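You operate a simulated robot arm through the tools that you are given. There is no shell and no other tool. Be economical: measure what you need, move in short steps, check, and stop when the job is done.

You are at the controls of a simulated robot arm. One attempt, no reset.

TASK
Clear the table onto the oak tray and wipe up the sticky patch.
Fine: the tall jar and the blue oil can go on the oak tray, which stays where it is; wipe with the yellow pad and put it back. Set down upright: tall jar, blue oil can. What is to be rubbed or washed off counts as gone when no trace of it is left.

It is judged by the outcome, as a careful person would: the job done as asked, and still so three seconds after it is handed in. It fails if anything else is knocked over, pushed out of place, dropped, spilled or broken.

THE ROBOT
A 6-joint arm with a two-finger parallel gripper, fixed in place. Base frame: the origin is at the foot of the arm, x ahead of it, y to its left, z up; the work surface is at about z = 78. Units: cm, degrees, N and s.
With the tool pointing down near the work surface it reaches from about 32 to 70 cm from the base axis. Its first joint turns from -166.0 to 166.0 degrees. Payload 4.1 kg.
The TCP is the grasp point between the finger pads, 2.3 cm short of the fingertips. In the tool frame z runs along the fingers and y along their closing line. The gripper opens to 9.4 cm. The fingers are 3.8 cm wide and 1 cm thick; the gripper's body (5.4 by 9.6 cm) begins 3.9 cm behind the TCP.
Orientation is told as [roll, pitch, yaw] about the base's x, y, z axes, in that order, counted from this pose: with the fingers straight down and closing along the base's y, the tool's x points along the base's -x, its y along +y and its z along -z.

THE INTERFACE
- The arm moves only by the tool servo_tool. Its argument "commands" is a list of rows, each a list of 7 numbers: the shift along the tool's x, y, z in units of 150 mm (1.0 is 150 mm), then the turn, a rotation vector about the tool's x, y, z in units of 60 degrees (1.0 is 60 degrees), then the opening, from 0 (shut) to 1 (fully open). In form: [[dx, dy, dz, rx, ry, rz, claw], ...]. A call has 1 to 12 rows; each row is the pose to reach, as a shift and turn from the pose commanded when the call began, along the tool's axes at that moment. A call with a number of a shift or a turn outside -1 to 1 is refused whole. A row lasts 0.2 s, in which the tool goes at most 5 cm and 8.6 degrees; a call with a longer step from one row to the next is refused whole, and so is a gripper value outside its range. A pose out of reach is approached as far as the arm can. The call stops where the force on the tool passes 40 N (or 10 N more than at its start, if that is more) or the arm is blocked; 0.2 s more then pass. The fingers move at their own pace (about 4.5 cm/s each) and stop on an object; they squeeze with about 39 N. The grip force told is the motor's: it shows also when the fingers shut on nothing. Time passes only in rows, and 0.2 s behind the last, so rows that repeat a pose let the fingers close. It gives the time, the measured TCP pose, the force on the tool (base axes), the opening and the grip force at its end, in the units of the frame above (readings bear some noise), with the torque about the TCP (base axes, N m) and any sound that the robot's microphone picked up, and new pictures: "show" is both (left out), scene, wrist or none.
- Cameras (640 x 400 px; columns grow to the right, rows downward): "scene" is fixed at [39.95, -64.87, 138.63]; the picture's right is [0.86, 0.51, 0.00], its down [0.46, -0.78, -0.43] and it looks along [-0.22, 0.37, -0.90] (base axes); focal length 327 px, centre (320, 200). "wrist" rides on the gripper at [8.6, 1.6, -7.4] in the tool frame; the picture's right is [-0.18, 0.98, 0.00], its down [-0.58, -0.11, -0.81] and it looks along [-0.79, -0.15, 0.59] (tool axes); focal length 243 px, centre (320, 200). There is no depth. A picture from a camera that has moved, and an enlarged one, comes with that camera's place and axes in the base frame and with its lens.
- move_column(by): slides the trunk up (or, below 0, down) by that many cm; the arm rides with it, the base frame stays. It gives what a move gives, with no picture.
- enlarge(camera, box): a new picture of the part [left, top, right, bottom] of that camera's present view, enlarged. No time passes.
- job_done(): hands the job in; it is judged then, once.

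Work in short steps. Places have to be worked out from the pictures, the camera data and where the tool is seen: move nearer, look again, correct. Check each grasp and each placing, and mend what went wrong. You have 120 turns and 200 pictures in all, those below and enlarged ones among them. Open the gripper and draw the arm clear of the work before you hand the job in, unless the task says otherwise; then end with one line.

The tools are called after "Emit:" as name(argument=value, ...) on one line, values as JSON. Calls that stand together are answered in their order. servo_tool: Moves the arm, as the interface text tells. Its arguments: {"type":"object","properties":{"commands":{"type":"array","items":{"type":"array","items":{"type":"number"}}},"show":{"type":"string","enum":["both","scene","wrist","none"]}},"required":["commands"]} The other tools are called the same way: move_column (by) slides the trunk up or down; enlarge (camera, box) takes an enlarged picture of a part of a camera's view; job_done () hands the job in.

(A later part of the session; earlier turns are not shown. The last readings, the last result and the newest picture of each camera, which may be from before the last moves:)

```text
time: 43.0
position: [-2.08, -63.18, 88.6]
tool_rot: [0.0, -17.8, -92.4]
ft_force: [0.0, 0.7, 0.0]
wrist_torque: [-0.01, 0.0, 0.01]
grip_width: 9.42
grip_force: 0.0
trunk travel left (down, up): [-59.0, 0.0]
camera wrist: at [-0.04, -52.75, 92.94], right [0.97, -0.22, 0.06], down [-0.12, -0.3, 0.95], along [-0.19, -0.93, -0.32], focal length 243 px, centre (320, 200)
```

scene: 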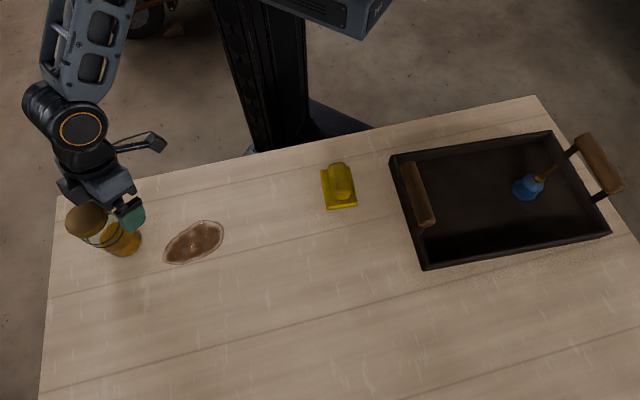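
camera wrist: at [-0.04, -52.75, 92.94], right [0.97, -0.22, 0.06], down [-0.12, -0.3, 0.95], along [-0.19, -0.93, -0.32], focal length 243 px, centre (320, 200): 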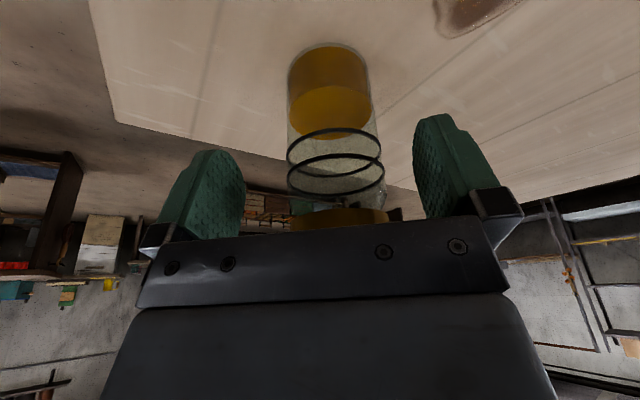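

The jar is centred between the fingers. I go on for the last 3.8 cm and close.

Emit:
servo_tool(commands=[[-0.12, 0.012, 0.039, 0, 0, 0, 1], [-0.242, 0.02, 0.079, 0, 0, 0, 1], [-0.242, 0.02, 0.079, 0, 0, 0, 1], [-0.242, 0.02, 0.079, 0, 0, 0, 0], [-0.242, 0.02, 0.079, 0, 0, 0, 0], [-0.242, 0.02, 0.079, 0, 0, 0, 0], [-0.242, 0.02, 0.079, 0, 0, 0, 0]])

```text
time: 44.6
position: [-2.07, -67.0, 88.57]
tool_rot: [0.0, -17.8, -92.3]
ft_force: [0.7, -0.1, 1.6]
wrist_torque: [0.03, -0.03, -0.02]
grip_width: 6.12
grip_force: 39.0
trunk travel left (down, up): [-59.0, 0.0]
camera wrist: at [0.09, -56.59, 92.95], right [0.97, -0.22, 0.06], down [-0.12, -0.3, 0.95], along [-0.19, -0.93, -0.32], focal length 243 px, centre (320, 200)
```

scene: 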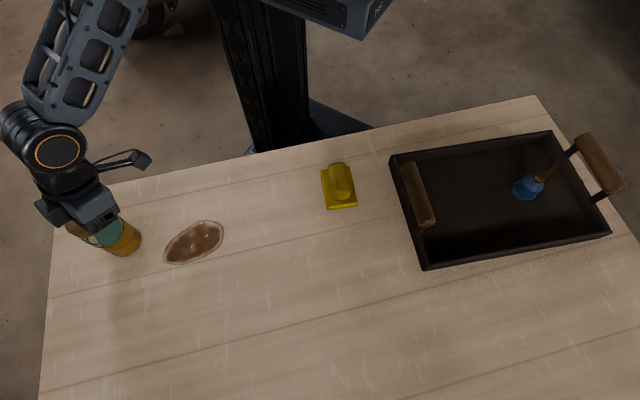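
wrist: 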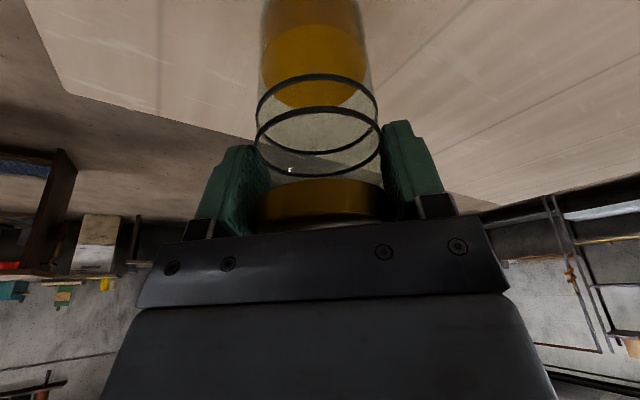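

The lid is gripped at 6.12 cm. I lift 1 cm, then lift and retract inward together.

Emit:
servo_tool(commands=[[-0.0103, 0, -0.032, 0, 0, 0, 0], [-0.0206, 0, -0.0634, 0, 0, 0, 0], [0.03, 0, -0.12, 0, 0, 0, 0], [0.086, 0, -0.168, 0, 0, 0, 0], [0.086, 0, -0.168, 0, 0, 0, 0]])

```text
time: 45.9
position: [-2.01, -64.91, 90.59]
tool_rot: [0.0, -17.8, -92.6]
ft_force: [-1.3, 0.6, 1.9]
wrist_torque: [-0.08, 0.29, 0.0]
grip_width: 5.69
grip_force: 39.4
trunk travel left (down, up): [-59.0, 0.0]
camera wrist: at [0.13, -54.59, 94.96], right [0.97, -0.22, 0.06], down [-0.12, -0.3, 0.95], along [-0.19, -0.93, -0.32], focal length 243 px, centre (320, 200)
```

scene: 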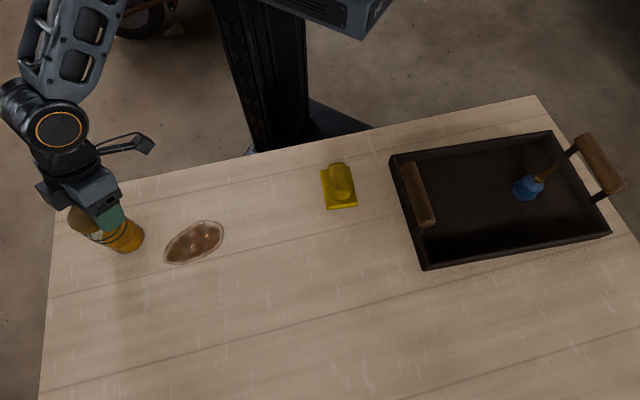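
wrist: 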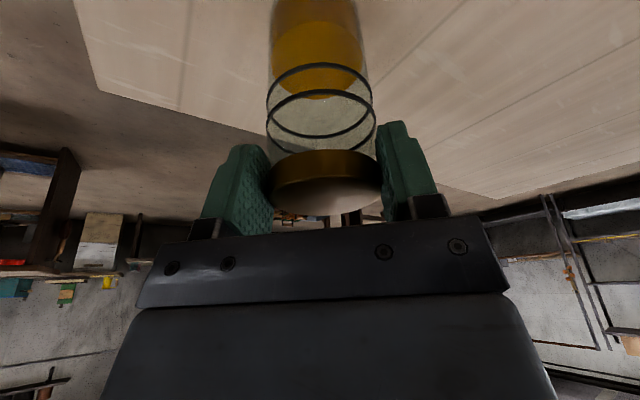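

The width dropped to 5.69, so the jar slipped in the fingers as I retracted. I'll look before moving anything.

Emit:
enlarge(camera="scene", box=[30, 170, 190, 270])

Emit:
enlarge(camera="wrist", box=[180, 0, 460, 240])

```text
4.00 times, centred on (110, 220) of scene
camera zoom: at [39.95, -64.87, 138.63], right [0.86, 0.51, 0.0], down [0.46, -0.78, -0.43], along [-0.22, 0.37, -0.9], focal length 1308 px, centre (1160, 120)
```

zoom: 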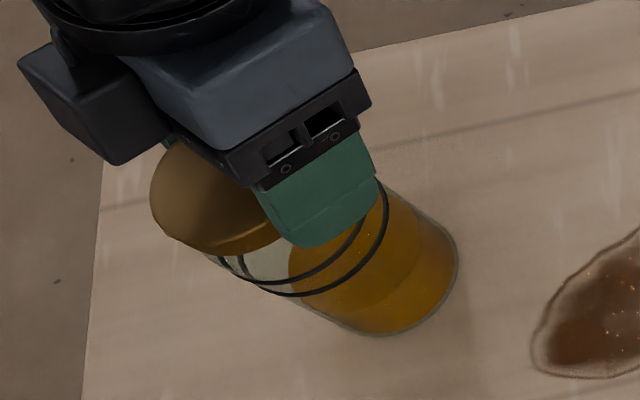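

```text
1.67 times, centred on (320, 120) of wrist
camera zoom: at [0.13, -54.59, 94.96], right [0.97, -0.22, 0.06], down [-0.12, -0.3, 0.95], along [-0.19, -0.93, -0.32], focal length 404 px, centre (320, 333)
```

zoom: 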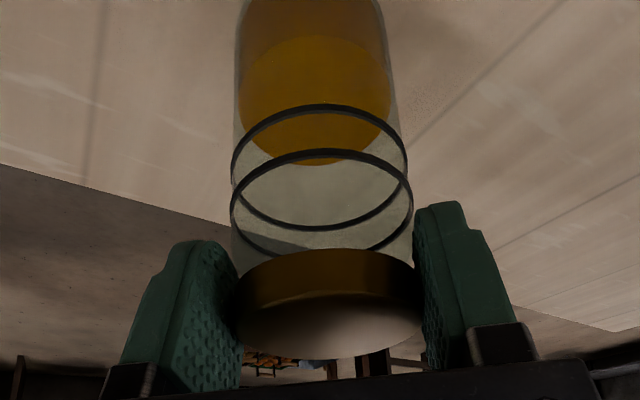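

The jar is hanging tilted with its top leaning outward, because I gripped it off-centre and its axis lies farther out than my TCP. I retrace the path to set it back on the table.

Emit:
servo_tool(commands=[[-0.03, 0, 0.024, 0, 0, 0, 0], [-0.056, 0, 0.048, 0, 0, 0, 0], [-0.1066, 0, 0.1046, 0, 0, 0, 0], [-0.0963, 0, 0.136, 0, 0, 0, 0], [-0.09, 0, 0.155, 0, 0, 0, 0], [-0.09, 0, 0.155, 0, 0, 0, 0]])

Emit:
enlarge(camera="scene", box=[30, 170, 190, 270])

```text
time: 46.6
position: [-1.99, -67.16, 90.49]
tool_rot: [-0.1, -18.8, -92.4]
ft_force: [0.4, 0.6, 14.5]
wrist_torque: [0.19, 0.13, 0.05]
grip_width: 5.69
grip_force: 38.8
trunk travel left (down, up): [-59.0, 0.0]
stopped in row 3: the force on the tool passed its limit at 44 N (the readings are from after the stop); the commanded pose is now the measured one
camera wrist: at [0.05, -56.68, 94.74], right [0.97, -0.22, 0.06], down [-0.12, -0.29, 0.95], along [-0.19, -0.93, -0.3], focal length 243 px, centre (320, 200)
```

scene: 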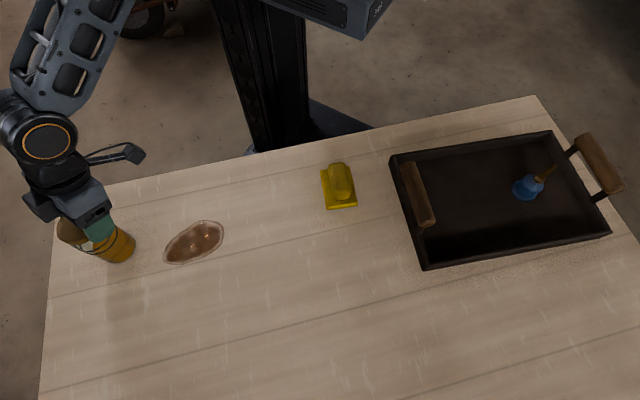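
wrist: 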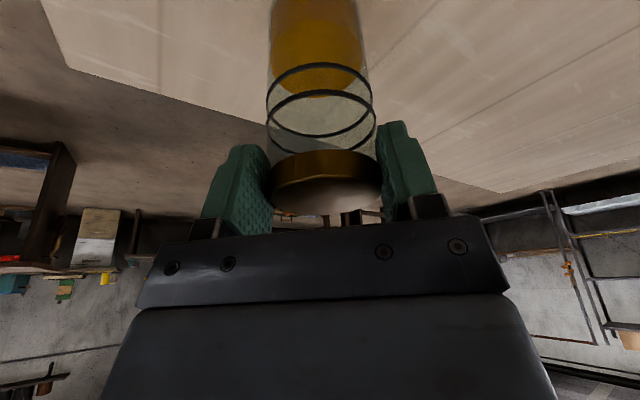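

```text
4.00 times, centred on (110, 220) of scene
camera zoom: at [39.95, -64.87, 138.63], right [0.86, 0.51, 0.0], down [0.46, -0.78, -0.43], along [-0.22, 0.37, -0.9], focal length 1308 px, centre (1160, 120)
```

zoom: 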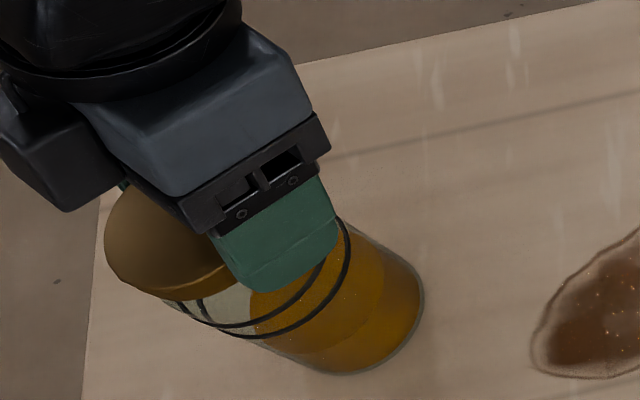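

The jar's base touches the table again, with the jar only slightly tilted (about 5°) and near y≈-68.5. Opening will let it rock back flat, and then I'll regrip lower on the glass for a firmer hold.

Emit:
servo_tool(commands=[[0, 0, 0, 0, 0, 0, 0.62], [0, 0, 0, 0, 0, 0, 0.68], [0, 0, 0, 0, 0, 0, 0.8], [0, 0, 0, 0, 0, 0, 1], [0, 0, 0, 0, 0, 0, 1], [0, 0, 0, 0, 0, 0, 1]])

Emit:
enlarge(camera="scene", box=[30, 170, 190, 270])

```text
time: 48.0
position: [-2.0, -67.08, 90.13]
tool_rot: [-0.1, -18.3, -92.4]
ft_force: [0.0, 0.4, 0.3]
wrist_torque: [0.0, 0.0, 0.0]
grip_width: 9.39
grip_force: 0.1
trunk travel left (down, up): [-59.0, 0.0]
camera wrist: at [0.06, -56.61, 94.46], right [0.97, -0.22, 0.06], down [-0.12, -0.29, 0.95], along [-0.19, -0.93, -0.31], focal length 243 px, centre (320, 200)
```

scene: 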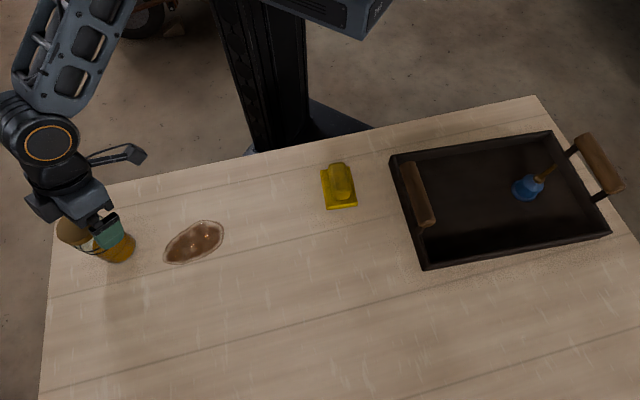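
wrist: 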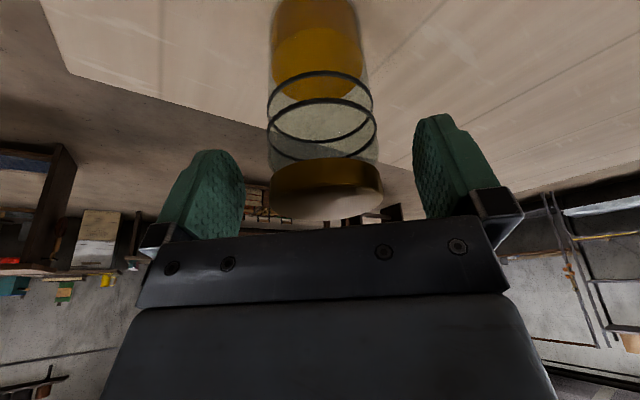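

```text
4.00 times, centred on (110, 220) of scene
camera zoom: at [39.95, -64.87, 138.63], right [0.86, 0.51, 0.0], down [0.46, -0.78, -0.43], along [-0.22, 0.37, -0.9], focal length 1308 px, centre (1160, 120)
```

zoom: 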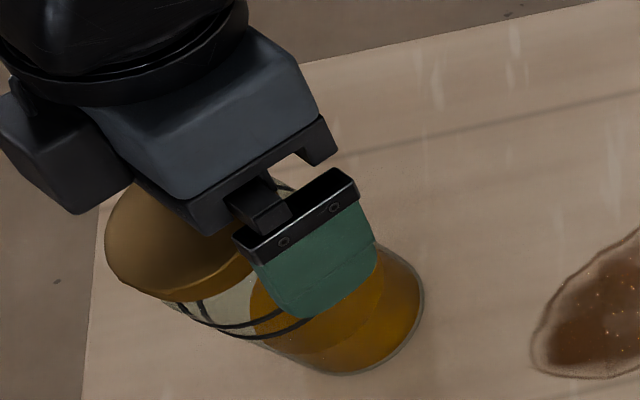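

The jar stands upright at about (-2.5,-69). It never left the table, because the smooth lid slipped through the pads. I'll grip the glass body from the side instead, with the camera on top. First I back straight out inward.

Emit:
servo_tool(commands=[[0.15, 0, -0.049, 0, 0, 0, 1], [0.3, 0, -0.098, 0, 0, 0, 1], [0.45, 0, -0.146, 0, 0, 0, 1], [0.6, 0, -0.195, 0, 0, 0, 1], [0.75, 0, -0.244, 0, 0, 0, 1], [0.72, 0, -0.4, 0, 0, 0, 1], [0.69, 0, -0.55, 0, 0, 0, 1], [0.69, 0, -0.55, 0, 0, 0, 1]])

Emit:
enlarge(camera="scene", box=[30, 170, 190, 270])

```text
time: 49.9
position: [-1.57, -54.62, 94.78]
tool_rot: [0.0, -18.4, -92.4]
ft_force: [0.4, 0.4, -0.6]
wrist_torque: [-0.01, -0.03, 0.02]
grip_width: 9.4
grip_force: 0.0
trunk travel left (down, up): [-59.0, 0.0]
camera wrist: at [0.59, -44.18, 98.98], right [0.97, -0.22, 0.06], down [-0.12, -0.29, 0.95], along [-0.19, -0.93, -0.31], focal length 243 px, centre (320, 200)
```

scene: 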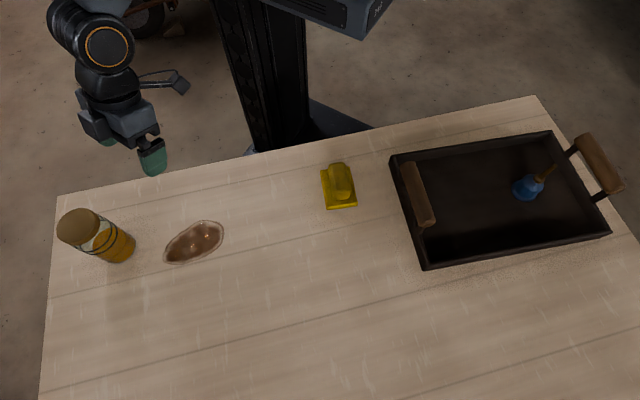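
wrist: 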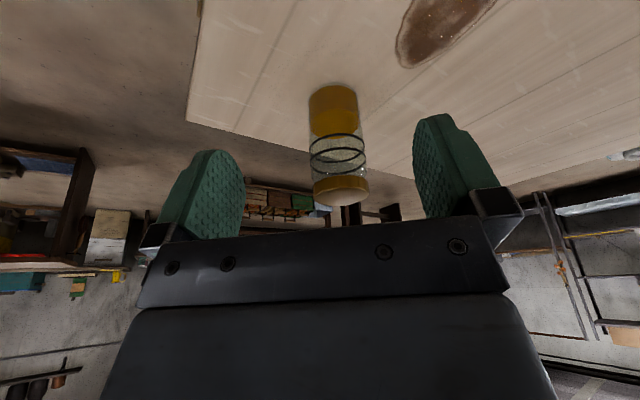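

```text
4.00 times, centred on (110, 220) of scene
camera zoom: at [39.95, -64.87, 138.63], right [0.86, 0.51, 0.0], down [0.46, -0.78, -0.43], along [-0.22, 0.37, -0.9], focal length 1308 px, centre (1160, 120)
```

zoom: 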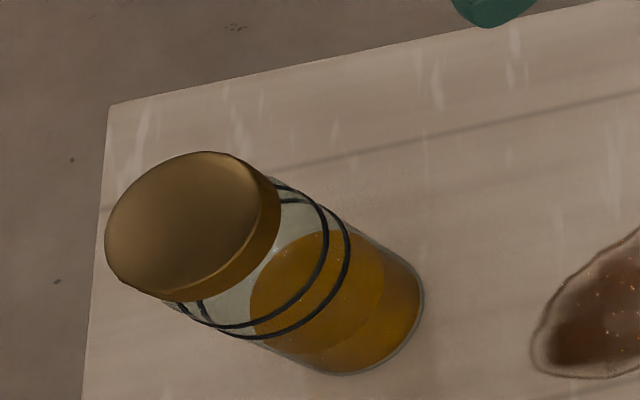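

The jar stands upright at about (-3,-68.6), top z≈90. I straighten the tool, rise, and start turning it so the camera ends up on the outer side.

Emit:
servo_tool(commands=[[-0.03, 0, -0.1, 0, 0.1, 0, 1], [-0.06, 0, -0.2, 0, 0.2, 0, 1], [-0.1, 0, -0.317, 0, 0.3, 0, 1], [-0.1, 0, -0.317, 0, 0.3, 0, 1]], show="none")

Emit:
servo_tool(commands=[[0, 0, 0, 0, 0, -0.125, 1], [0, 0, 0, 0, 0, -0.25, 1], [0, 0, 0, 0, 0, -0.375, 1], [0, 0, 0, 0, 0, -0.5, 1], [0, 0, 0, 0, 0, -0.625, 1], [0, 0, 0, 0, 0, -0.75, 1], [0, 0, 0, 0, 0, -0.875, 1], [0, 0, 0, 0, 0, -1, 1]], show="none")

Emit:
servo_tool(commands=[[0, 0, 0, 0, 0, -0.125, 1], [0, 0, 0, 0, 0, -0.25, 1], [0, 0, 0, 0, 0, -0.375, 1], [0, 0, 0, 0, 0, -0.5, 1], [0, 0, 0, 0, 0, -0.625, 1], [0, 0, 0, 0, 0, -0.75, 1], [0, 0, 0, 0, 0, -0.875, 1], [0, 0, 0, 0, 0, -1, 1]], show="none")

Emit:
servo_tool(commands=[[0, 0, 0, 0, 0, -0.1, 1], [0, 0, 0, 0, 0, -0.2, 1], [0, 0, 0, 0, 0, -0.3, 1], [0, 0, 0, 0, 0, -0.3, 1]])

```text
time: 50.9
position: [-1.51, -54.57, 99.67]
tool_rot: [-0.1, -0.3, -92.4]
ft_force: [0.7, 0.1, -0.2]
wrist_torque: [0.04, 0.01, 0.02]
grip_width: 9.41
grip_force: 0.0
trunk travel left (down, up): [-59.0, 0.0]
```

```text
time: 52.6
position: [-1.56, -54.6, 99.67]
tool_rot: [-0.3, -0.2, -32.2]
ft_force: [0.3, 0.4, 0.0]
wrist_torque: [-0.01, 0.0, 0.03]
grip_width: 9.42
grip_force: 0.0
trunk travel left (down, up): [-59.0, 0.0]
```

```text
time: 54.5
position: [-1.5, -54.5, 99.76]
tool_rot: [-0.3, 0.1, 27.7]
ft_force: [-0.6, -1.1, -0.3]
wrist_torque: [0.0, 0.02, -0.01]
grip_width: 9.4
grip_force: 0.0
trunk travel left (down, up): [-59.0, 0.0]
```

```text
time: 55.5
position: [-1.38, -54.5, 99.65]
tool_rot: [-0.2, 0.3, 45.7]
ft_force: [-0.8, -0.4, -0.3]
wrist_torque: [-0.03, -0.04, -0.03]
grip_width: 9.4
grip_force: 0.1
trunk travel left (down, up): [-59.0, 0.0]
camera wrist: at [-8.64, -59.62, 107.16], right [-0.57, 0.82, -0.01], down [0.49, 0.35, 0.8], along [0.66, 0.46, -0.6], focal length 243 px, centre (320, 200)
```

scene: 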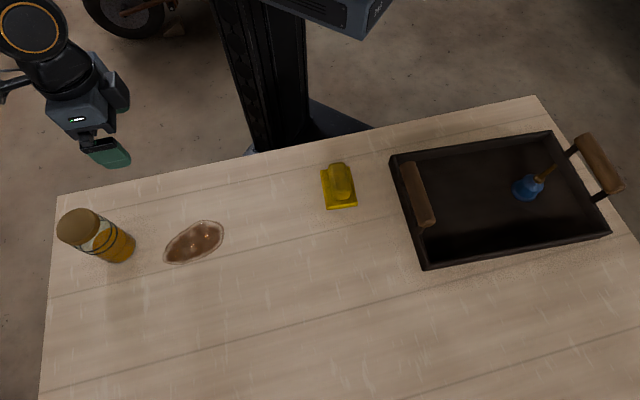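
wrist: 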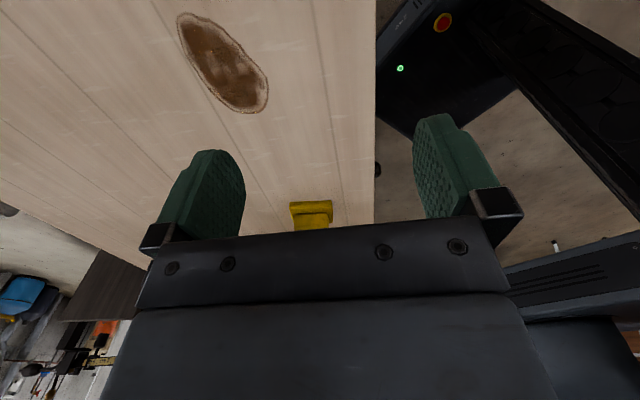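

Yaw +45 works. I tilt the fingers up toward horizontal (camera on top) while sliding to a staging point back from the jar.

Emit:
servo_tool(commands=[[0, -0.08, 0, 0, 0.125, 0, 1], [0, -0.16, 0, 0, 0.25, 0, 1], [0, -0.24, 0, 0, 0.375, 0, 1], [0, -0.32, 0, 0, 0.5, 0, 1], [0, -0.4, 0, 0, 0.625, 0, 1], [0, -0.48, 0, 0, 0.75, 0, 1], [0, -0.55, 0, 0, 0.875, 0, 1], [-0.01, -0.585, 0, 0, 1, 0, 1], [-0.01, -0.585, 0, 0, 1, 0, 1]])

```text
time: 57.5
position: [4.92, -60.51, 99.76]
tool_rot: [-0.4, 60.4, 45.2]
ft_force: [-0.3, 0.1, -0.2]
wrist_torque: [0.03, 0.02, -0.02]
grip_width: 9.4
grip_force: 0.1
trunk travel left (down, up): [-59.0, 0.0]
camera wrist: at [5.31, -57.86, 110.9], right [-0.64, 0.75, -0.16], down [0.77, 0.63, -0.11], along [0.02, -0.2, -0.98], focal length 243 px, centre (320, 200)
```

scene: 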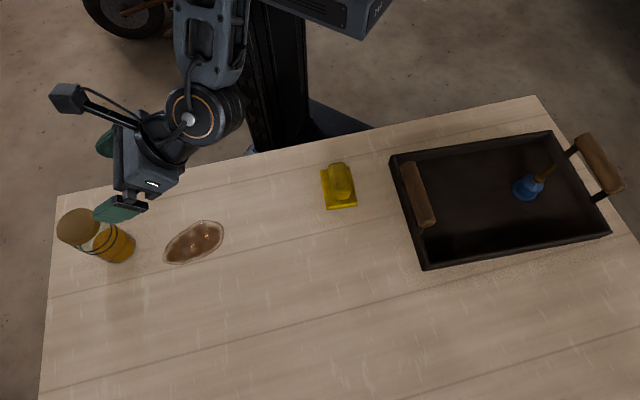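
wrist: 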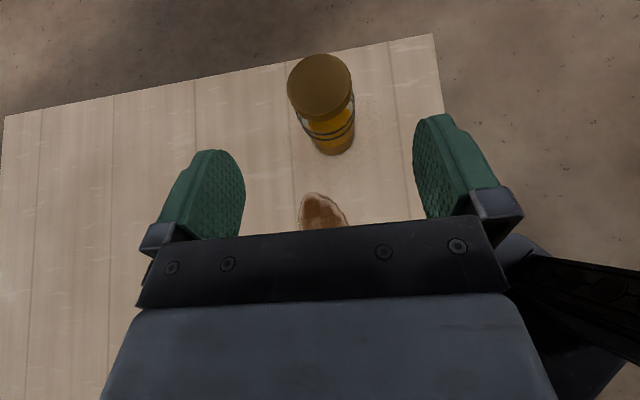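

The jar shows at (-2.4,-68.9) in this downward view. I lower to z≈84.5, 9 cm back from its axis, and increase the tilt to 70°.

Emit:
servo_tool(commands=[[-0.17, -0.008, 0.13, 0, 0.083, 0, 1], [-0.34, -0.016, 0.26, 0, 0.167, 0, 1], [-0.51, -0.024, 0.39, 0, 0.167, 0, 1], [-0.67, -0.032, 0.52, 0, 0.167, 0, 1], [-0.813, -0.039, 0.631, 0, 0.167, 0, 1], [-0.813, -0.039, 0.631, 0, 0.167, 0, 1]])

```text
time: 58.9
position: [3.66, -62.5, 84.44]
tool_rot: [-0.6, 70.5, 44.9]
ft_force: [-0.4, -0.1, -0.2]
wrist_torque: [0.01, -0.01, 0.05]
grip_width: 9.4
grip_force: 0.0
trunk travel left (down, up): [-59.0, 0.0]
camera wrist: at [5.48, -58.52, 95.0], right [-0.66, 0.73, -0.18], down [0.75, 0.6, -0.28], along [-0.09, -0.31, -0.94], focal length 243 px, centre (320, 200)
```

scene: 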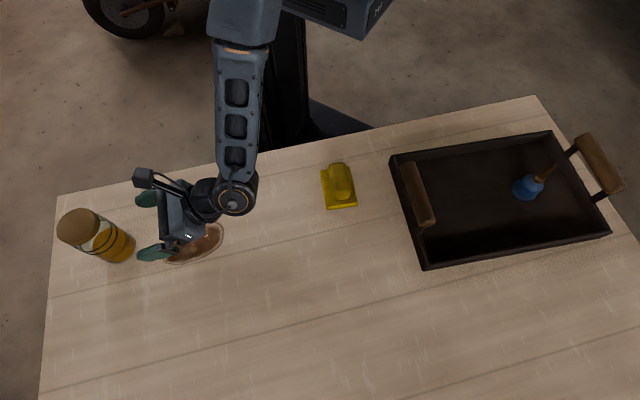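
wrist: 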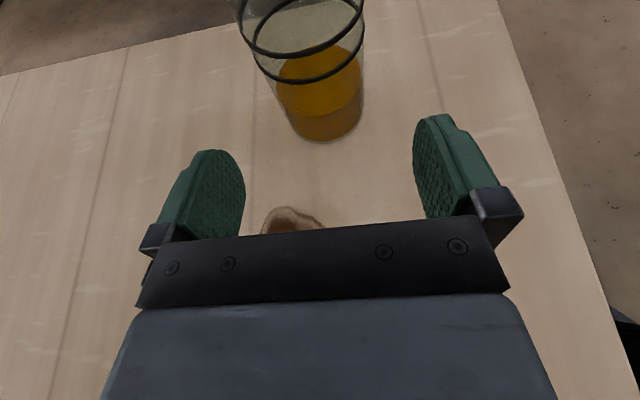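

The jar is centred on the approach line, with its axis about 8.6 cm ahead. I advance 7.8 cm horizontally around the glass.

Emit:
servo_tool(commands=[[0.044, -0.002, 0.123, 0, 0, 0, 1], [0.087, -0.004, 0.245, 0, 0, 0, 1], [0.13, -0.006, 0.367, 0, 0, 0, 1], [0.174, -0.008, 0.49, 0, 0, 0, 1], [0.174, -0.008, 0.49, 0, 0, 0, 1]])

```text
time: 60.0
position: [-1.54, -68.18, 84.48]
tool_rot: [-0.7, 70.3, 45.0]
ft_force: [0.5, -0.9, -0.1]
wrist_torque: [-0.01, -0.01, -0.03]
grip_width: 9.44
grip_force: 0.2
trunk travel left (down, up): [-59.0, 0.0]
camera wrist: at [0.14, -64.13, 95.06], right [-0.66, 0.73, -0.18], down [0.75, 0.61, -0.28], along [-0.09, -0.31, -0.94], focal length 243 px, centre (320, 200)
```

scene: 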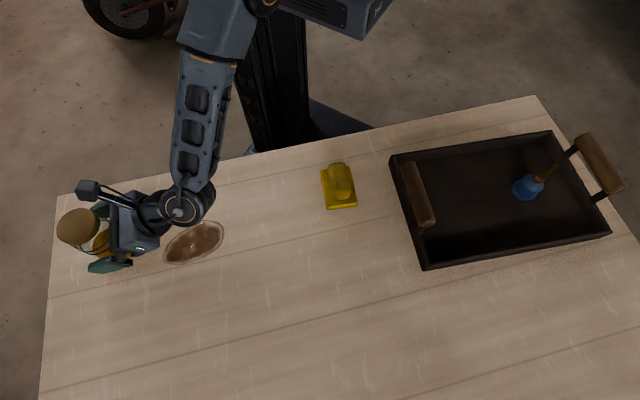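
wrist: 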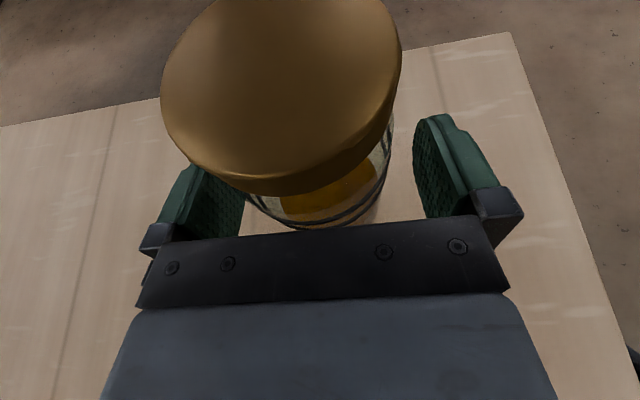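

The jar axis is about 0.5 cm ahead of the TCP, between the pads. I close on it.

Emit:
servo_tool(commands=[[0, 0, 0, 0, 0, 0, 0.5], [0, 0, 0, 0, 0, 0, 0], [0, 0, 0, 0, 0, 0, 0], [0, 0, 0, 0, 0, 0, 0], [0, 0, 0, 0, 0, 0, 0]], show="wrist")

```text
time: 61.2
position: [-1.6, -68.3, 84.46]
tool_rot: [-0.7, 70.3, 44.8]
ft_force: [-1.3, -0.5, 0.0]
wrist_torque: [0.05, 0.06, -0.05]
grip_width: 6.07
grip_force: 39.2
trunk travel left (down, up): [-59.0, 0.0]
camera wrist: at [0.15, -64.12, 95.09], right [-0.66, 0.73, -0.18], down [0.75, 0.6, -0.28], along [-0.09, -0.31, -0.94], focal length 243 px, centre (320, 200)
```

wrist: 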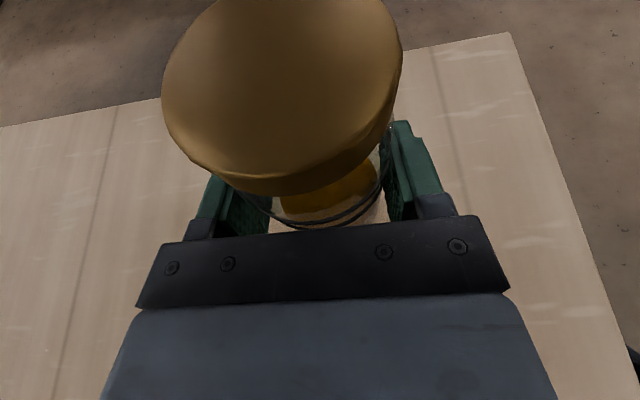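

The glass is held at 6.07 cm. I lift 1.5 cm slowly.

Emit:
servo_tool(commands=[[0.02, 0, -0.007, 0, 0, 0, 0], [0.04, 0, -0.014, 0, 0, 0, 0], [0.065, 0, -0.023, 0, 0, 0, 0], [0.094, 0, -0.034, 0, 0, 0, 0], [0.094, 0, -0.034, 0, 0, 0, 0]])

Emit:
enlarge(camera="scene", box=[30, 170, 190, 270])

```text
time: 62.5
position: [-1.55, -68.25, 86.03]
tool_rot: [-0.7, 70.3, 45.1]
ft_force: [0.9, -0.6, -2.9]
wrist_torque: [0.03, -0.02, -0.01]
grip_width: 6.07
grip_force: 38.7
trunk travel left (down, up): [-59.0, 0.0]
camera wrist: at [0.14, -64.2, 96.55], right [-0.66, 0.73, -0.18], down [0.75, 0.61, -0.28], along [-0.09, -0.31, -0.94], focal length 243 px, centre (320, 200)
```

scene: 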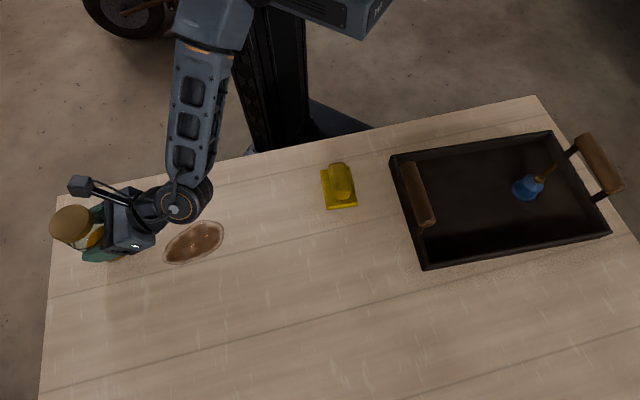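
wrist: 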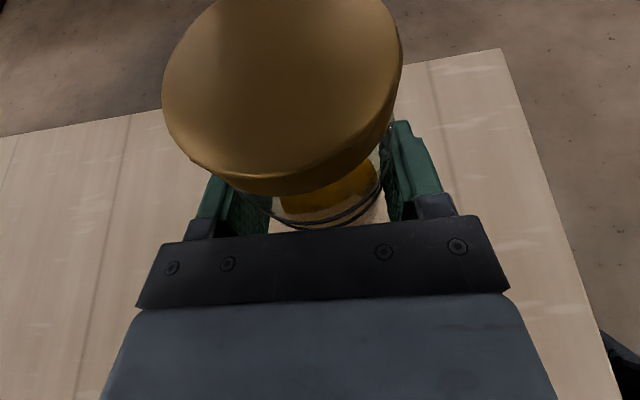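

```text
4.00 times, centred on (110, 220) of scene
camera zoom: at [39.95, -64.87, 138.63], right [0.86, 0.51, 0.0], down [0.46, -0.78, -0.43], along [-0.22, 0.37, -0.9], focal length 1308 px, centre (1160, 120)
```

zoom: 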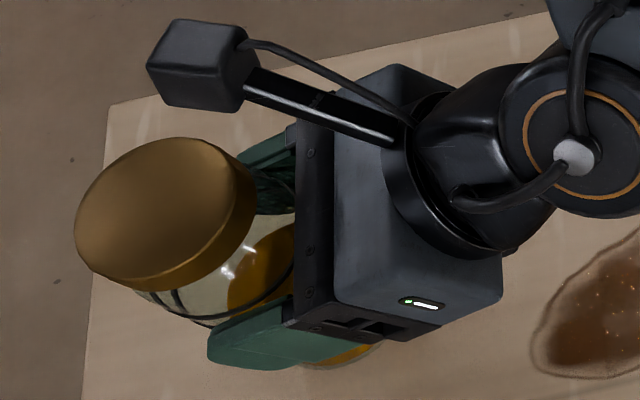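

The jar is off the table, upright and steady in the grip. I lift further while retracting.

Emit:
servo_tool(commands=[[0.094, 0, -0.034, 0, 0, 0, 0], [0.188, 0, -0.067, 0, 0, 0, 0], [0.24, 0, -0.2, 0, 0, 0, 0], [0.29, 0, -0.32, 0, 0, 0, 0], [0.34, 0, -0.44, 0, 0, 0, 0], [0.39, 0, -0.57, 0, 0, 0, 0], [0.44, 0, -0.69, 0, 0, 0, 0], [0.489, 0, -0.813, 0, 0, 0, 0], [0.489, 0, -0.813, 0, 0, 0, 0]])

```text
time: 64.5
position: [4.69, -61.8, 96.99]
tool_rot: [-0.6, 70.3, 45.0]
ft_force: [0.0, -0.9, -3.3]
wrist_torque: [0.03, -0.01, 0.0]
grip_width: 6.04
grip_force: 38.8
trunk travel left (down, up): [-59.0, 0.0]
camera wrist: at [6.44, -57.76, 107.5], right [-0.66, 0.73, -0.18], down [0.75, 0.6, -0.28], along [-0.09, -0.31, -0.94], focal length 243 px, centre (320, 200)
```

scene: 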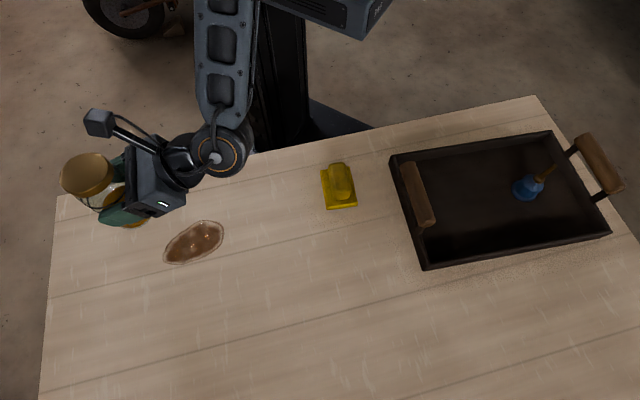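
wrist: 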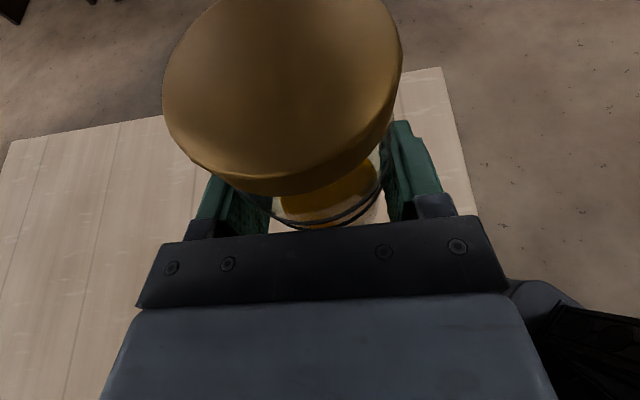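

The jar is secure. I carry it toward the tray, turning the heading with the arm.

Emit:
servo_tool(commands=[[-0.018, -0.053, -0.1, 0.0785, 0, -0.028, 0], [-0.036, -0.106, -0.2, 0.157, 0, -0.056, 0], [-0.054, -0.159, -0.3, 0.2355, 0, -0.084, 0], [-0.072, -0.212, -0.4, 0.314, 0, -0.1125, 0], [-0.09, -0.265, -0.5, 0.3925, 0, -0.1405, 0], [-0.108, -0.318, -0.6, 0.471, 0, -0.169, 0], [-0.126, -0.371, -0.7, 0.5495, 0, -0.197, 0], [-0.144, -0.424, -0.8, 0.628, 0, -0.225, 0], [-0.144, -0.424, -0.8, 0.628, 0, -0.225, 0]], show="scene")

```text
time: 66.5
position: [17.58, -57.74, 98.91]
tool_rot: [-0.4, 70.4, 85.3]
ft_force: [1.0, -0.6, -4.3]
wrist_torque: [0.03, 0.03, 0.02]
grip_width: 6.08
grip_force: 39.0
trunk travel left (down, up): [-59.0, 0.0]
```

scene: 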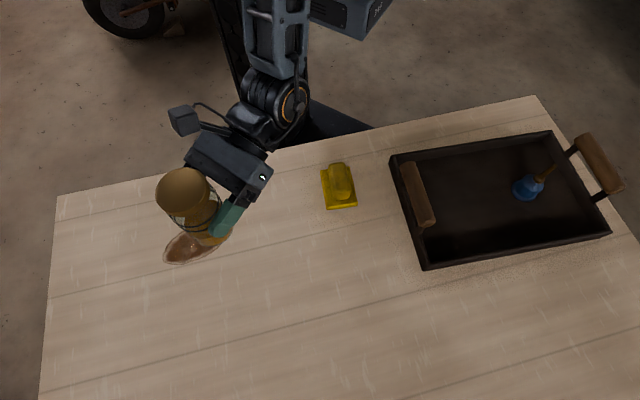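

Emit:
servo_tool(commands=[[-0.026, -0.171, -0.112, 0.0785, 0, -0.028, 0], [-0.052, -0.342, -0.224, 0.157, 0, -0.056, 0], [-0.077, -0.514, -0.337, 0.2355, 0, -0.084, 0], [-0.103, -0.685, -0.449, 0.314, 0, -0.112, 0], [-0.129, -0.856, -0.561, 0.3925, 0, -0.14, 0], [-0.129, -0.856, -0.561, 0.3925, 0, -0.14, 0]], show="none")

```text
time: 67.8
position: [33.15, -49.33, 100.33]
tool_rot: [0.7, 70.4, 110.5]
ft_force: [0.3, -1.2, -3.0]
wrist_torque: [0.04, 0.02, 0.03]
grip_width: 6.03
grip_force: 38.8
out of reach, approached as far as the arm can: row 4, 5, 6
trunk travel left (down, up): [-59.0, 0.0]
```

The wrist neared a singular alignment with the arm. I keep the heading about 25° off the arm's direction and carry on.

Emit:
servo_tool(commands=[[-0.039, -0.212, -0.11, 0, 0, 0, 0], [-0.078, -0.425, -0.22, 0, 0, 0, 0], [-0.117, -0.637, -0.33, 0, 0, 0, 0], [-0.156, -0.85, -0.439, 0, 0, 0, 0], [-0.156, -0.85, -0.439, 0, 0, 0, 0]])

```text
time: 69.0
position: [42.72, -38.06, 100.36]
tool_rot: [-0.2, 70.4, 110.4]
ft_force: [-0.3, -0.2, -2.4]
wrist_torque: [0.01, 0.01, 0.02]
grip_width: 6.01
grip_force: 38.9
trunk travel left (down, up): [-59.0, 0.0]
camera wrist: at [39.65, -34.93, 110.94], right [-0.94, -0.29, -0.17], down [-0.23, 0.93, -0.28], along [0.24, -0.22, -0.94], focal length 243 px, centre (320, 200)
```

scene: 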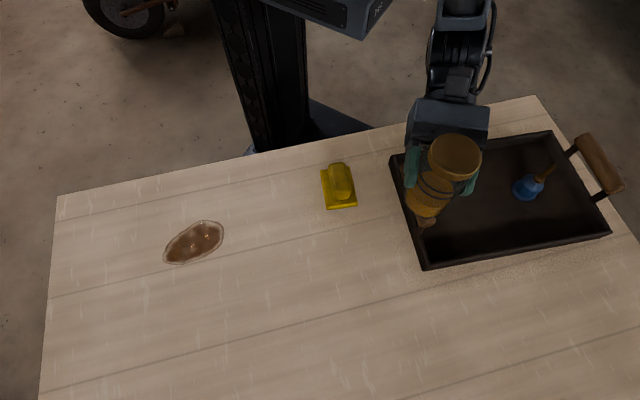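
wrist: 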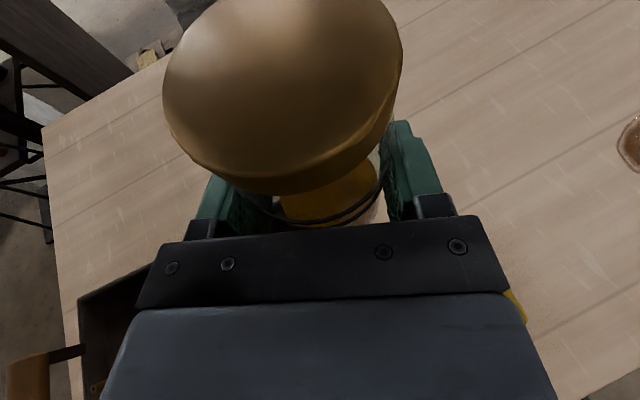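

I continue to above the jar's spot on the tray, around (51.5,-28.7).

Emit:
servo_tool(commands=[[-0.035, -0.19, -0.097, 0.061, 0, -0.022, 0], [-0.07, -0.38, -0.195, 0.122, 0, -0.044, 0], [-0.104, -0.57, -0.292, 0.184, 0, -0.065, 0], [-0.139, -0.76, -0.39, 0.245, 0, -0.087, 0], [-0.139, -0.76, -0.39, 0.245, 0, -0.087, 0]])

```text
time: 70.2
position: [51.01, -28.27, 100.25]
tool_rot: [-0.2, 70.4, 126.2]
ft_force: [-0.3, 0.1, -3.6]
wrist_torque: [0.04, 0.01, -0.04]
grip_width: 6.05
grip_force: 39.5
trunk travel left (down, up): [-59.0, 0.0]
camera wrist: at [47.27, -26.05, 110.8], right [-0.83, -0.53, -0.17], down [-0.48, 0.83, -0.28], along [0.29, -0.15, -0.94], focal length 243 px, centre (320, 200)
```

scene: 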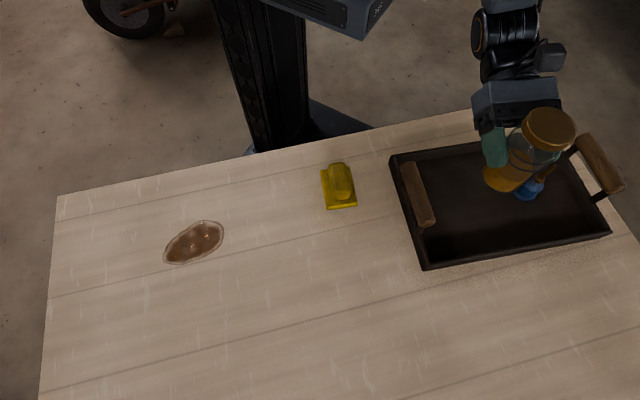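
wrist: 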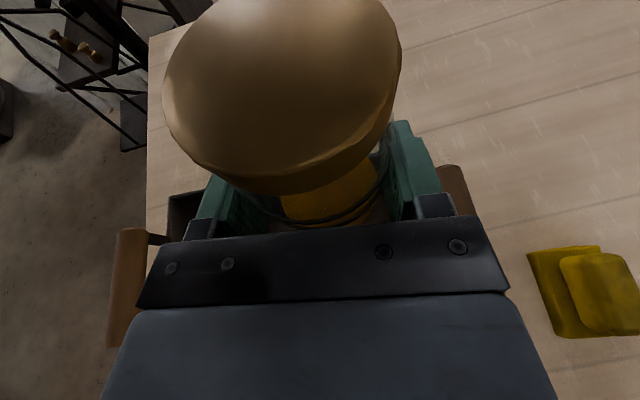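

The jar's projected position matches my estimate, and the gripper is clear of both handles. I lower 13 cm.

Emit:
servo_tool(commands=[[-0.19, 0, 0.067, 0, 0, 0, 0], [-0.38, 0, 0.134, 0, 0, 0, 0], [-0.57, 0, 0.202, 0, 0, 0, 0], [-0.7, 0, 0.249, 0, 0, 0, 0], [-0.816, 0, 0.29, 0, 0, 0, 0], [-0.816, 0, 0.29, 0, 0, 0, 0]])

```text
time: 71.7
position: [50.96, -28.41, 87.24]
tool_rot: [0.0, 70.6, 126.1]
ft_force: [0.6, 0.2, -4.1]
wrist_torque: [0.0, 0.04, -0.02]
grip_width: 6.06
grip_force: 39.0
trunk travel left (down, up): [-59.0, 0.0]
camera wrist: at [47.27, -26.17, 97.78], right [-0.83, -0.53, -0.17], down [-0.48, 0.83, -0.28], along [0.29, -0.15, -0.94], focal length 243 px, centre (320, 200)
```

scene: 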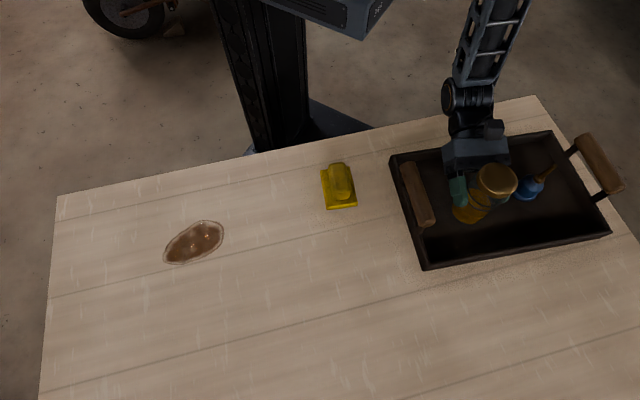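
wrist: 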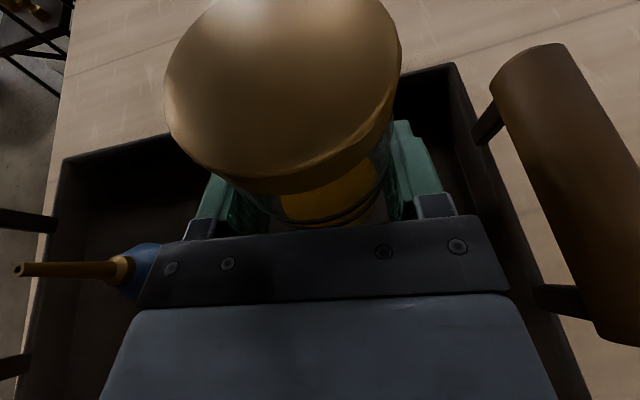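

There's clear space around the jar. I lower in small steps to contact, expected at TCP≈85.2.

Emit:
servo_tool(commands=[[-0.05, 0, 0.018, 0, 0, 0, 0], [-0.1, 0, 0.0355, 0, 0, 0, 0], [-0.1, 0, 0.0355, 0, 0, 0, 0]], show="none")

Emit:
servo_tool(commands=[[-0.01, 0, 0.0035, 0, 0, 0, 0], [-0.02, 0, 0.007, 0, 0, 0, 0], [-0.02, 0, 0.007, 0, 0, 0, 0]], show="none")

Emit:
servo_tool(commands=[[-0.01, 0, 0.0035, 0, 0, 0, 0], [-0.01, 0, 0.0035, 0, 0, 0, 0]], show="none")

```text
time: 72.5
position: [51.07, -28.47, 85.68]
tool_rot: [-0.1, 70.5, 126.1]
ft_force: [1.0, 0.0, -3.1]
wrist_torque: [0.02, 0.02, -0.01]
grip_width: 6.03
grip_force: 39.0
trunk travel left (down, up): [-59.0, 0.0]
```

```text
time: 73.2
position: [51.09, -28.41, 85.3]
tool_rot: [-0.1, 70.5, 126.1]
ft_force: [0.5, 0.4, -3.6]
wrist_torque: [0.02, 0.02, -0.02]
grip_width: 6.05
grip_force: 39.8
trunk travel left (down, up): [-59.0, 0.0]
```

```text
time: 73.8
position: [51.08, -28.44, 85.17]
tool_rot: [-0.2, 70.6, 126.0]
ft_force: [-0.4, 0.5, 1.4]
wrist_torque: [0.17, 0.06, -0.02]
grip_width: 6.04
grip_force: 39.4
trunk travel left (down, up): [-59.0, 0.0]
```

The jar has touched down. I open and back straight off.

Emit:
servo_tool(commands=[[-0.003, 0, 0.001, 0, 0, 0, 0.75], [-0.003, 0, 0.001, 0, 0, 0, 0.85], [-0.003, 0, 0.001, 0, 0, 0, 1], [-0.003, 0, 0.001, 0, 0, 0, 1], [-0.003, 0, 0.001, 0, 0, 0, 1], [-0.04, 0, -0.12, 0, 0, 0, 1], [-0.085, 0, -0.25, 0, 0, 0, 1], [-0.13, 0, -0.38, 0, 0, 0, 1], [-0.179, 0, -0.502, 0, 0, 0, 1], [-0.179, 0, -0.502, 0, 0, 0, 1]])

```text
time: 76.0
position: [46.16, -21.96, 85.19]
tool_rot: [-0.2, 70.6, 126.1]
ft_force: [0.4, -0.3, 1.0]
wrist_torque: [0.0, -0.01, 0.0]
grip_width: 9.37
grip_force: 0.1
trunk travel left (down, up): [-59.0, 0.0]
camera wrist: at [42.5, -19.61, 95.75], right [-0.83, -0.53, -0.17], down [-0.48, 0.83, -0.28], along [0.29, -0.15, -0.94], focal length 243 px, centre (320, 200)
```

scene: 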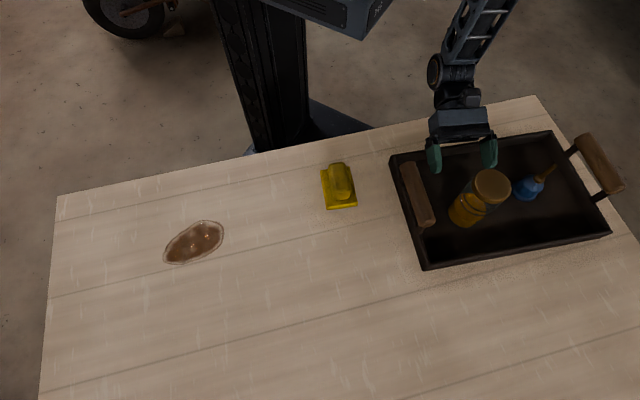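
wrist: 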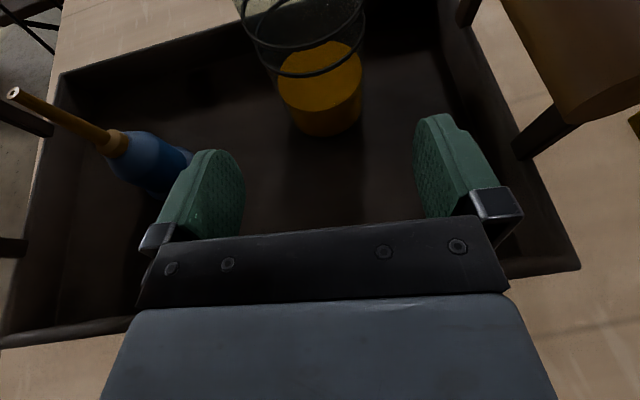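

Jar and can both stand upright in the tray. I raise up, then bring the tool vertical again for the pad.

Emit:
servo_tool(commands=[[0.19, 0, -0.067, 0, 0, 0, 1], [0.38, 0, -0.134, 0, 0, 0, 1], [0.57, 0, -0.202, 0, 0, 0, 1], [0.76, 0, -0.27, 0, 0, 0, 1], [0.9, 0, -0.319, 0, 0, 0, 1]], show="none")

Emit:
servo_tool(commands=[[0, 0, 0, 0, -0.125, 0, 1], [0, 0, 0, 0, -0.25, 0, 1], [0, 0, 0, 0, -0.375, 0, 1], [0, 0, 0, 0, -0.5, 0, 1], [0, 0, 0, 0, -0.625, 0, 1], [0, 0, 0, 0, -0.75, 0, 1], [0, 0, 0, 0, -0.875, 0, 1], [0, 0, 0, 0, -1, 0, 1]], show="none")

Emit:
servo_tool(commands=[[0, 0, 0, 0, -0.088, 0, 1], [0, 0, 0, 0, -0.176, 0, 1], [0, 0, 0, 0, -0.176, 0, 1]])

```text
time: 77.2
position: [46.36, -21.86, 99.67]
tool_rot: [-0.1, 70.5, 126.0]
ft_force: [0.8, -0.6, 0.9]
wrist_torque: [-0.01, -0.02, 0.01]
grip_width: 9.4
grip_force: 0.0
trunk travel left (down, up): [-59.0, 0.0]
```

```text
time: 79.0
position: [46.46, -21.98, 99.58]
tool_rot: [0.0, 10.5, 126.1]
ft_force: [0.5, -0.5, -0.7]
wrist_torque: [-0.02, 0.01, -0.01]
grip_width: 9.39
grip_force: 0.0
trunk travel left (down, up): [-59.0, 0.0]
```

```text
time: 79.8
position: [46.24, -21.87, 99.55]
tool_rot: [-0.1, -0.1, 126.2]
ft_force: [-0.4, 0.1, -0.4]
wrist_torque: [0.03, 0.0, 0.02]
grip_width: 9.4
grip_force: 0.0
trunk travel left (down, up): [-59.0, 0.0]
camera wrist: at [50.12, -29.98, 106.92], right [-0.9, -0.43, 0.0], down [-0.26, 0.53, 0.81], along [-0.35, 0.73, -0.59], focal length 243 px, centre (320, 200)
```

scene: 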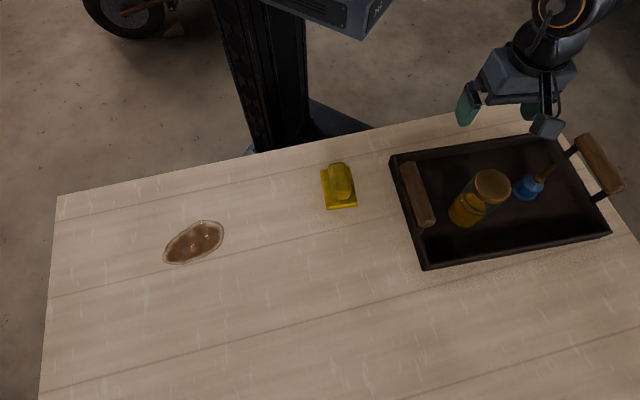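
wrist: 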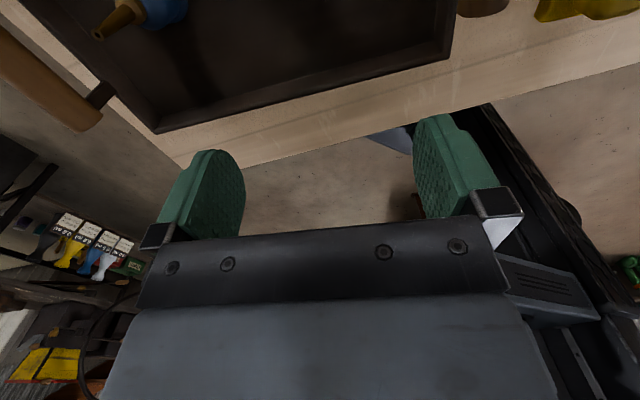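

Emit:
servo_tool(commands=[[0, 0.1, 0, 0, 0, 0.125, 1], [0, 0.2, 0, 0, 0, 0.25, 1], [0, 0.3, 0, 0, 0, 0.375, 1], [0, 0.4, 0, 0, 0, 0.5, 1], [0, 0.5, 0, 0, 0, 0.625, 1], [0, 0.6, 0, 0, 0, 0.75, 1], [0, 0.7, 0, 0, 0, 0.875, 1], [0, 0.79, 0, 0, 0, 1, 1]], show="none")

Emit:
servo_tool(commands=[[0.086, 0.049, 0, 0, 0, 0.125, 1], [0.172, 0.098, 0, 0, 0, 0.25, 1], [0.257, 0.146, 0, 0, 0, 0.375, 1], [0.343, 0.195, 0, 0, 0, 0.5, 1], [0.429, 0.244, 0, 0, 0, 0.625, 1], [0.515, 0.293, 0, 0, 0, 0.75, 1], [0.6, 0.341, 0, 0, 0, 0.875, 1], [0.686, 0.39, 0, 0, 0, 1, 1]], show="none")

Emit:
servo_tool(commands=[[0, 0, 0, 0, 0, 0.125, 1], [0, 0, 0, 0, 0, 0.25, 1], [0, 0, 0, 0, 0, 0.375, 1], [0, 0, 0, 0, 0, 0.5, 1], [0, 0, 0, 0, 0, 0.625, 1], [0, 0, 0, 0, 0, 0.75, 1], [0, 0, 0, 0, 0, 0.875, 1], [0, 0, 0, 0, 0, 0.92, 1], [0, 0, 0, 0, 0, 0.92, 1]])

```text
time: 81.7
position: [36.74, -29.04, 99.48]
tool_rot: [0.1, -0.1, 66.0]
ft_force: [-0.2, -0.8, -0.8]
wrist_torque: [-0.01, 0.0, 0.0]
grip_width: 9.4
grip_force: 0.1
trunk travel left (down, up): [-59.0, 0.0]
```

```text
time: 83.5
position: [27.23, -36.03, 99.51]
tool_rot: [0.1, 0.0, 6.0]
ft_force: [0.3, 0.3, 0.6]
wrist_torque: [0.0, -0.01, -0.04]
grip_width: 9.39
grip_force: 0.0
trunk travel left (down, up): [-59.0, 0.0]
```

```text
time: 85.5
position: [27.29, -35.91, 99.62]
tool_rot: [0.0, 0.0, -49.1]
ft_force: [0.2, -1.0, 0.8]
wrist_torque: [0.04, 0.05, 0.0]
grip_width: 9.41
grip_force: 0.1
trunk travel left (down, up): [-59.0, 0.0]
camera wrist: at [22.82, -28.48, 106.89], right [0.86, 0.5, 0.0], down [0.3, -0.51, 0.81], along [0.41, -0.7, -0.59], focal length 243 px, centre (320, 200)
```

scene: 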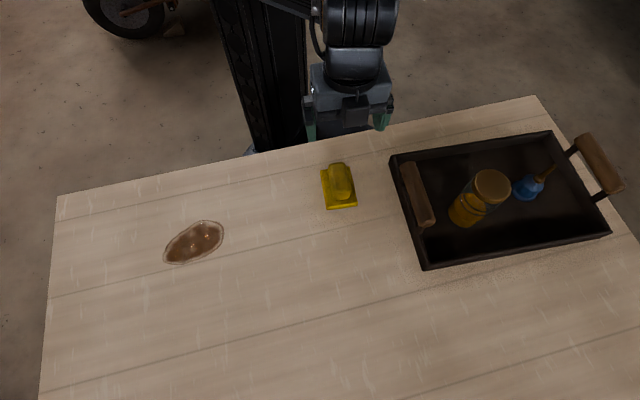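
wrist: 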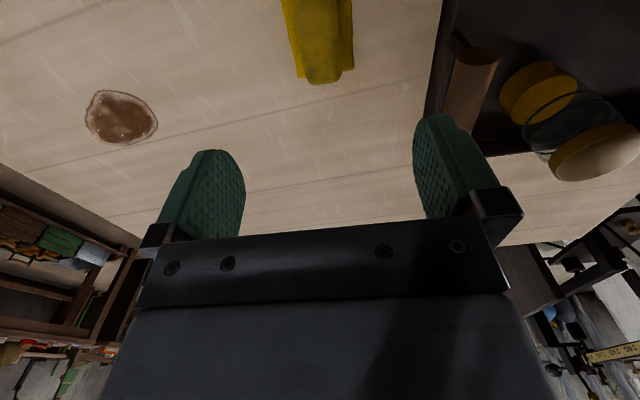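

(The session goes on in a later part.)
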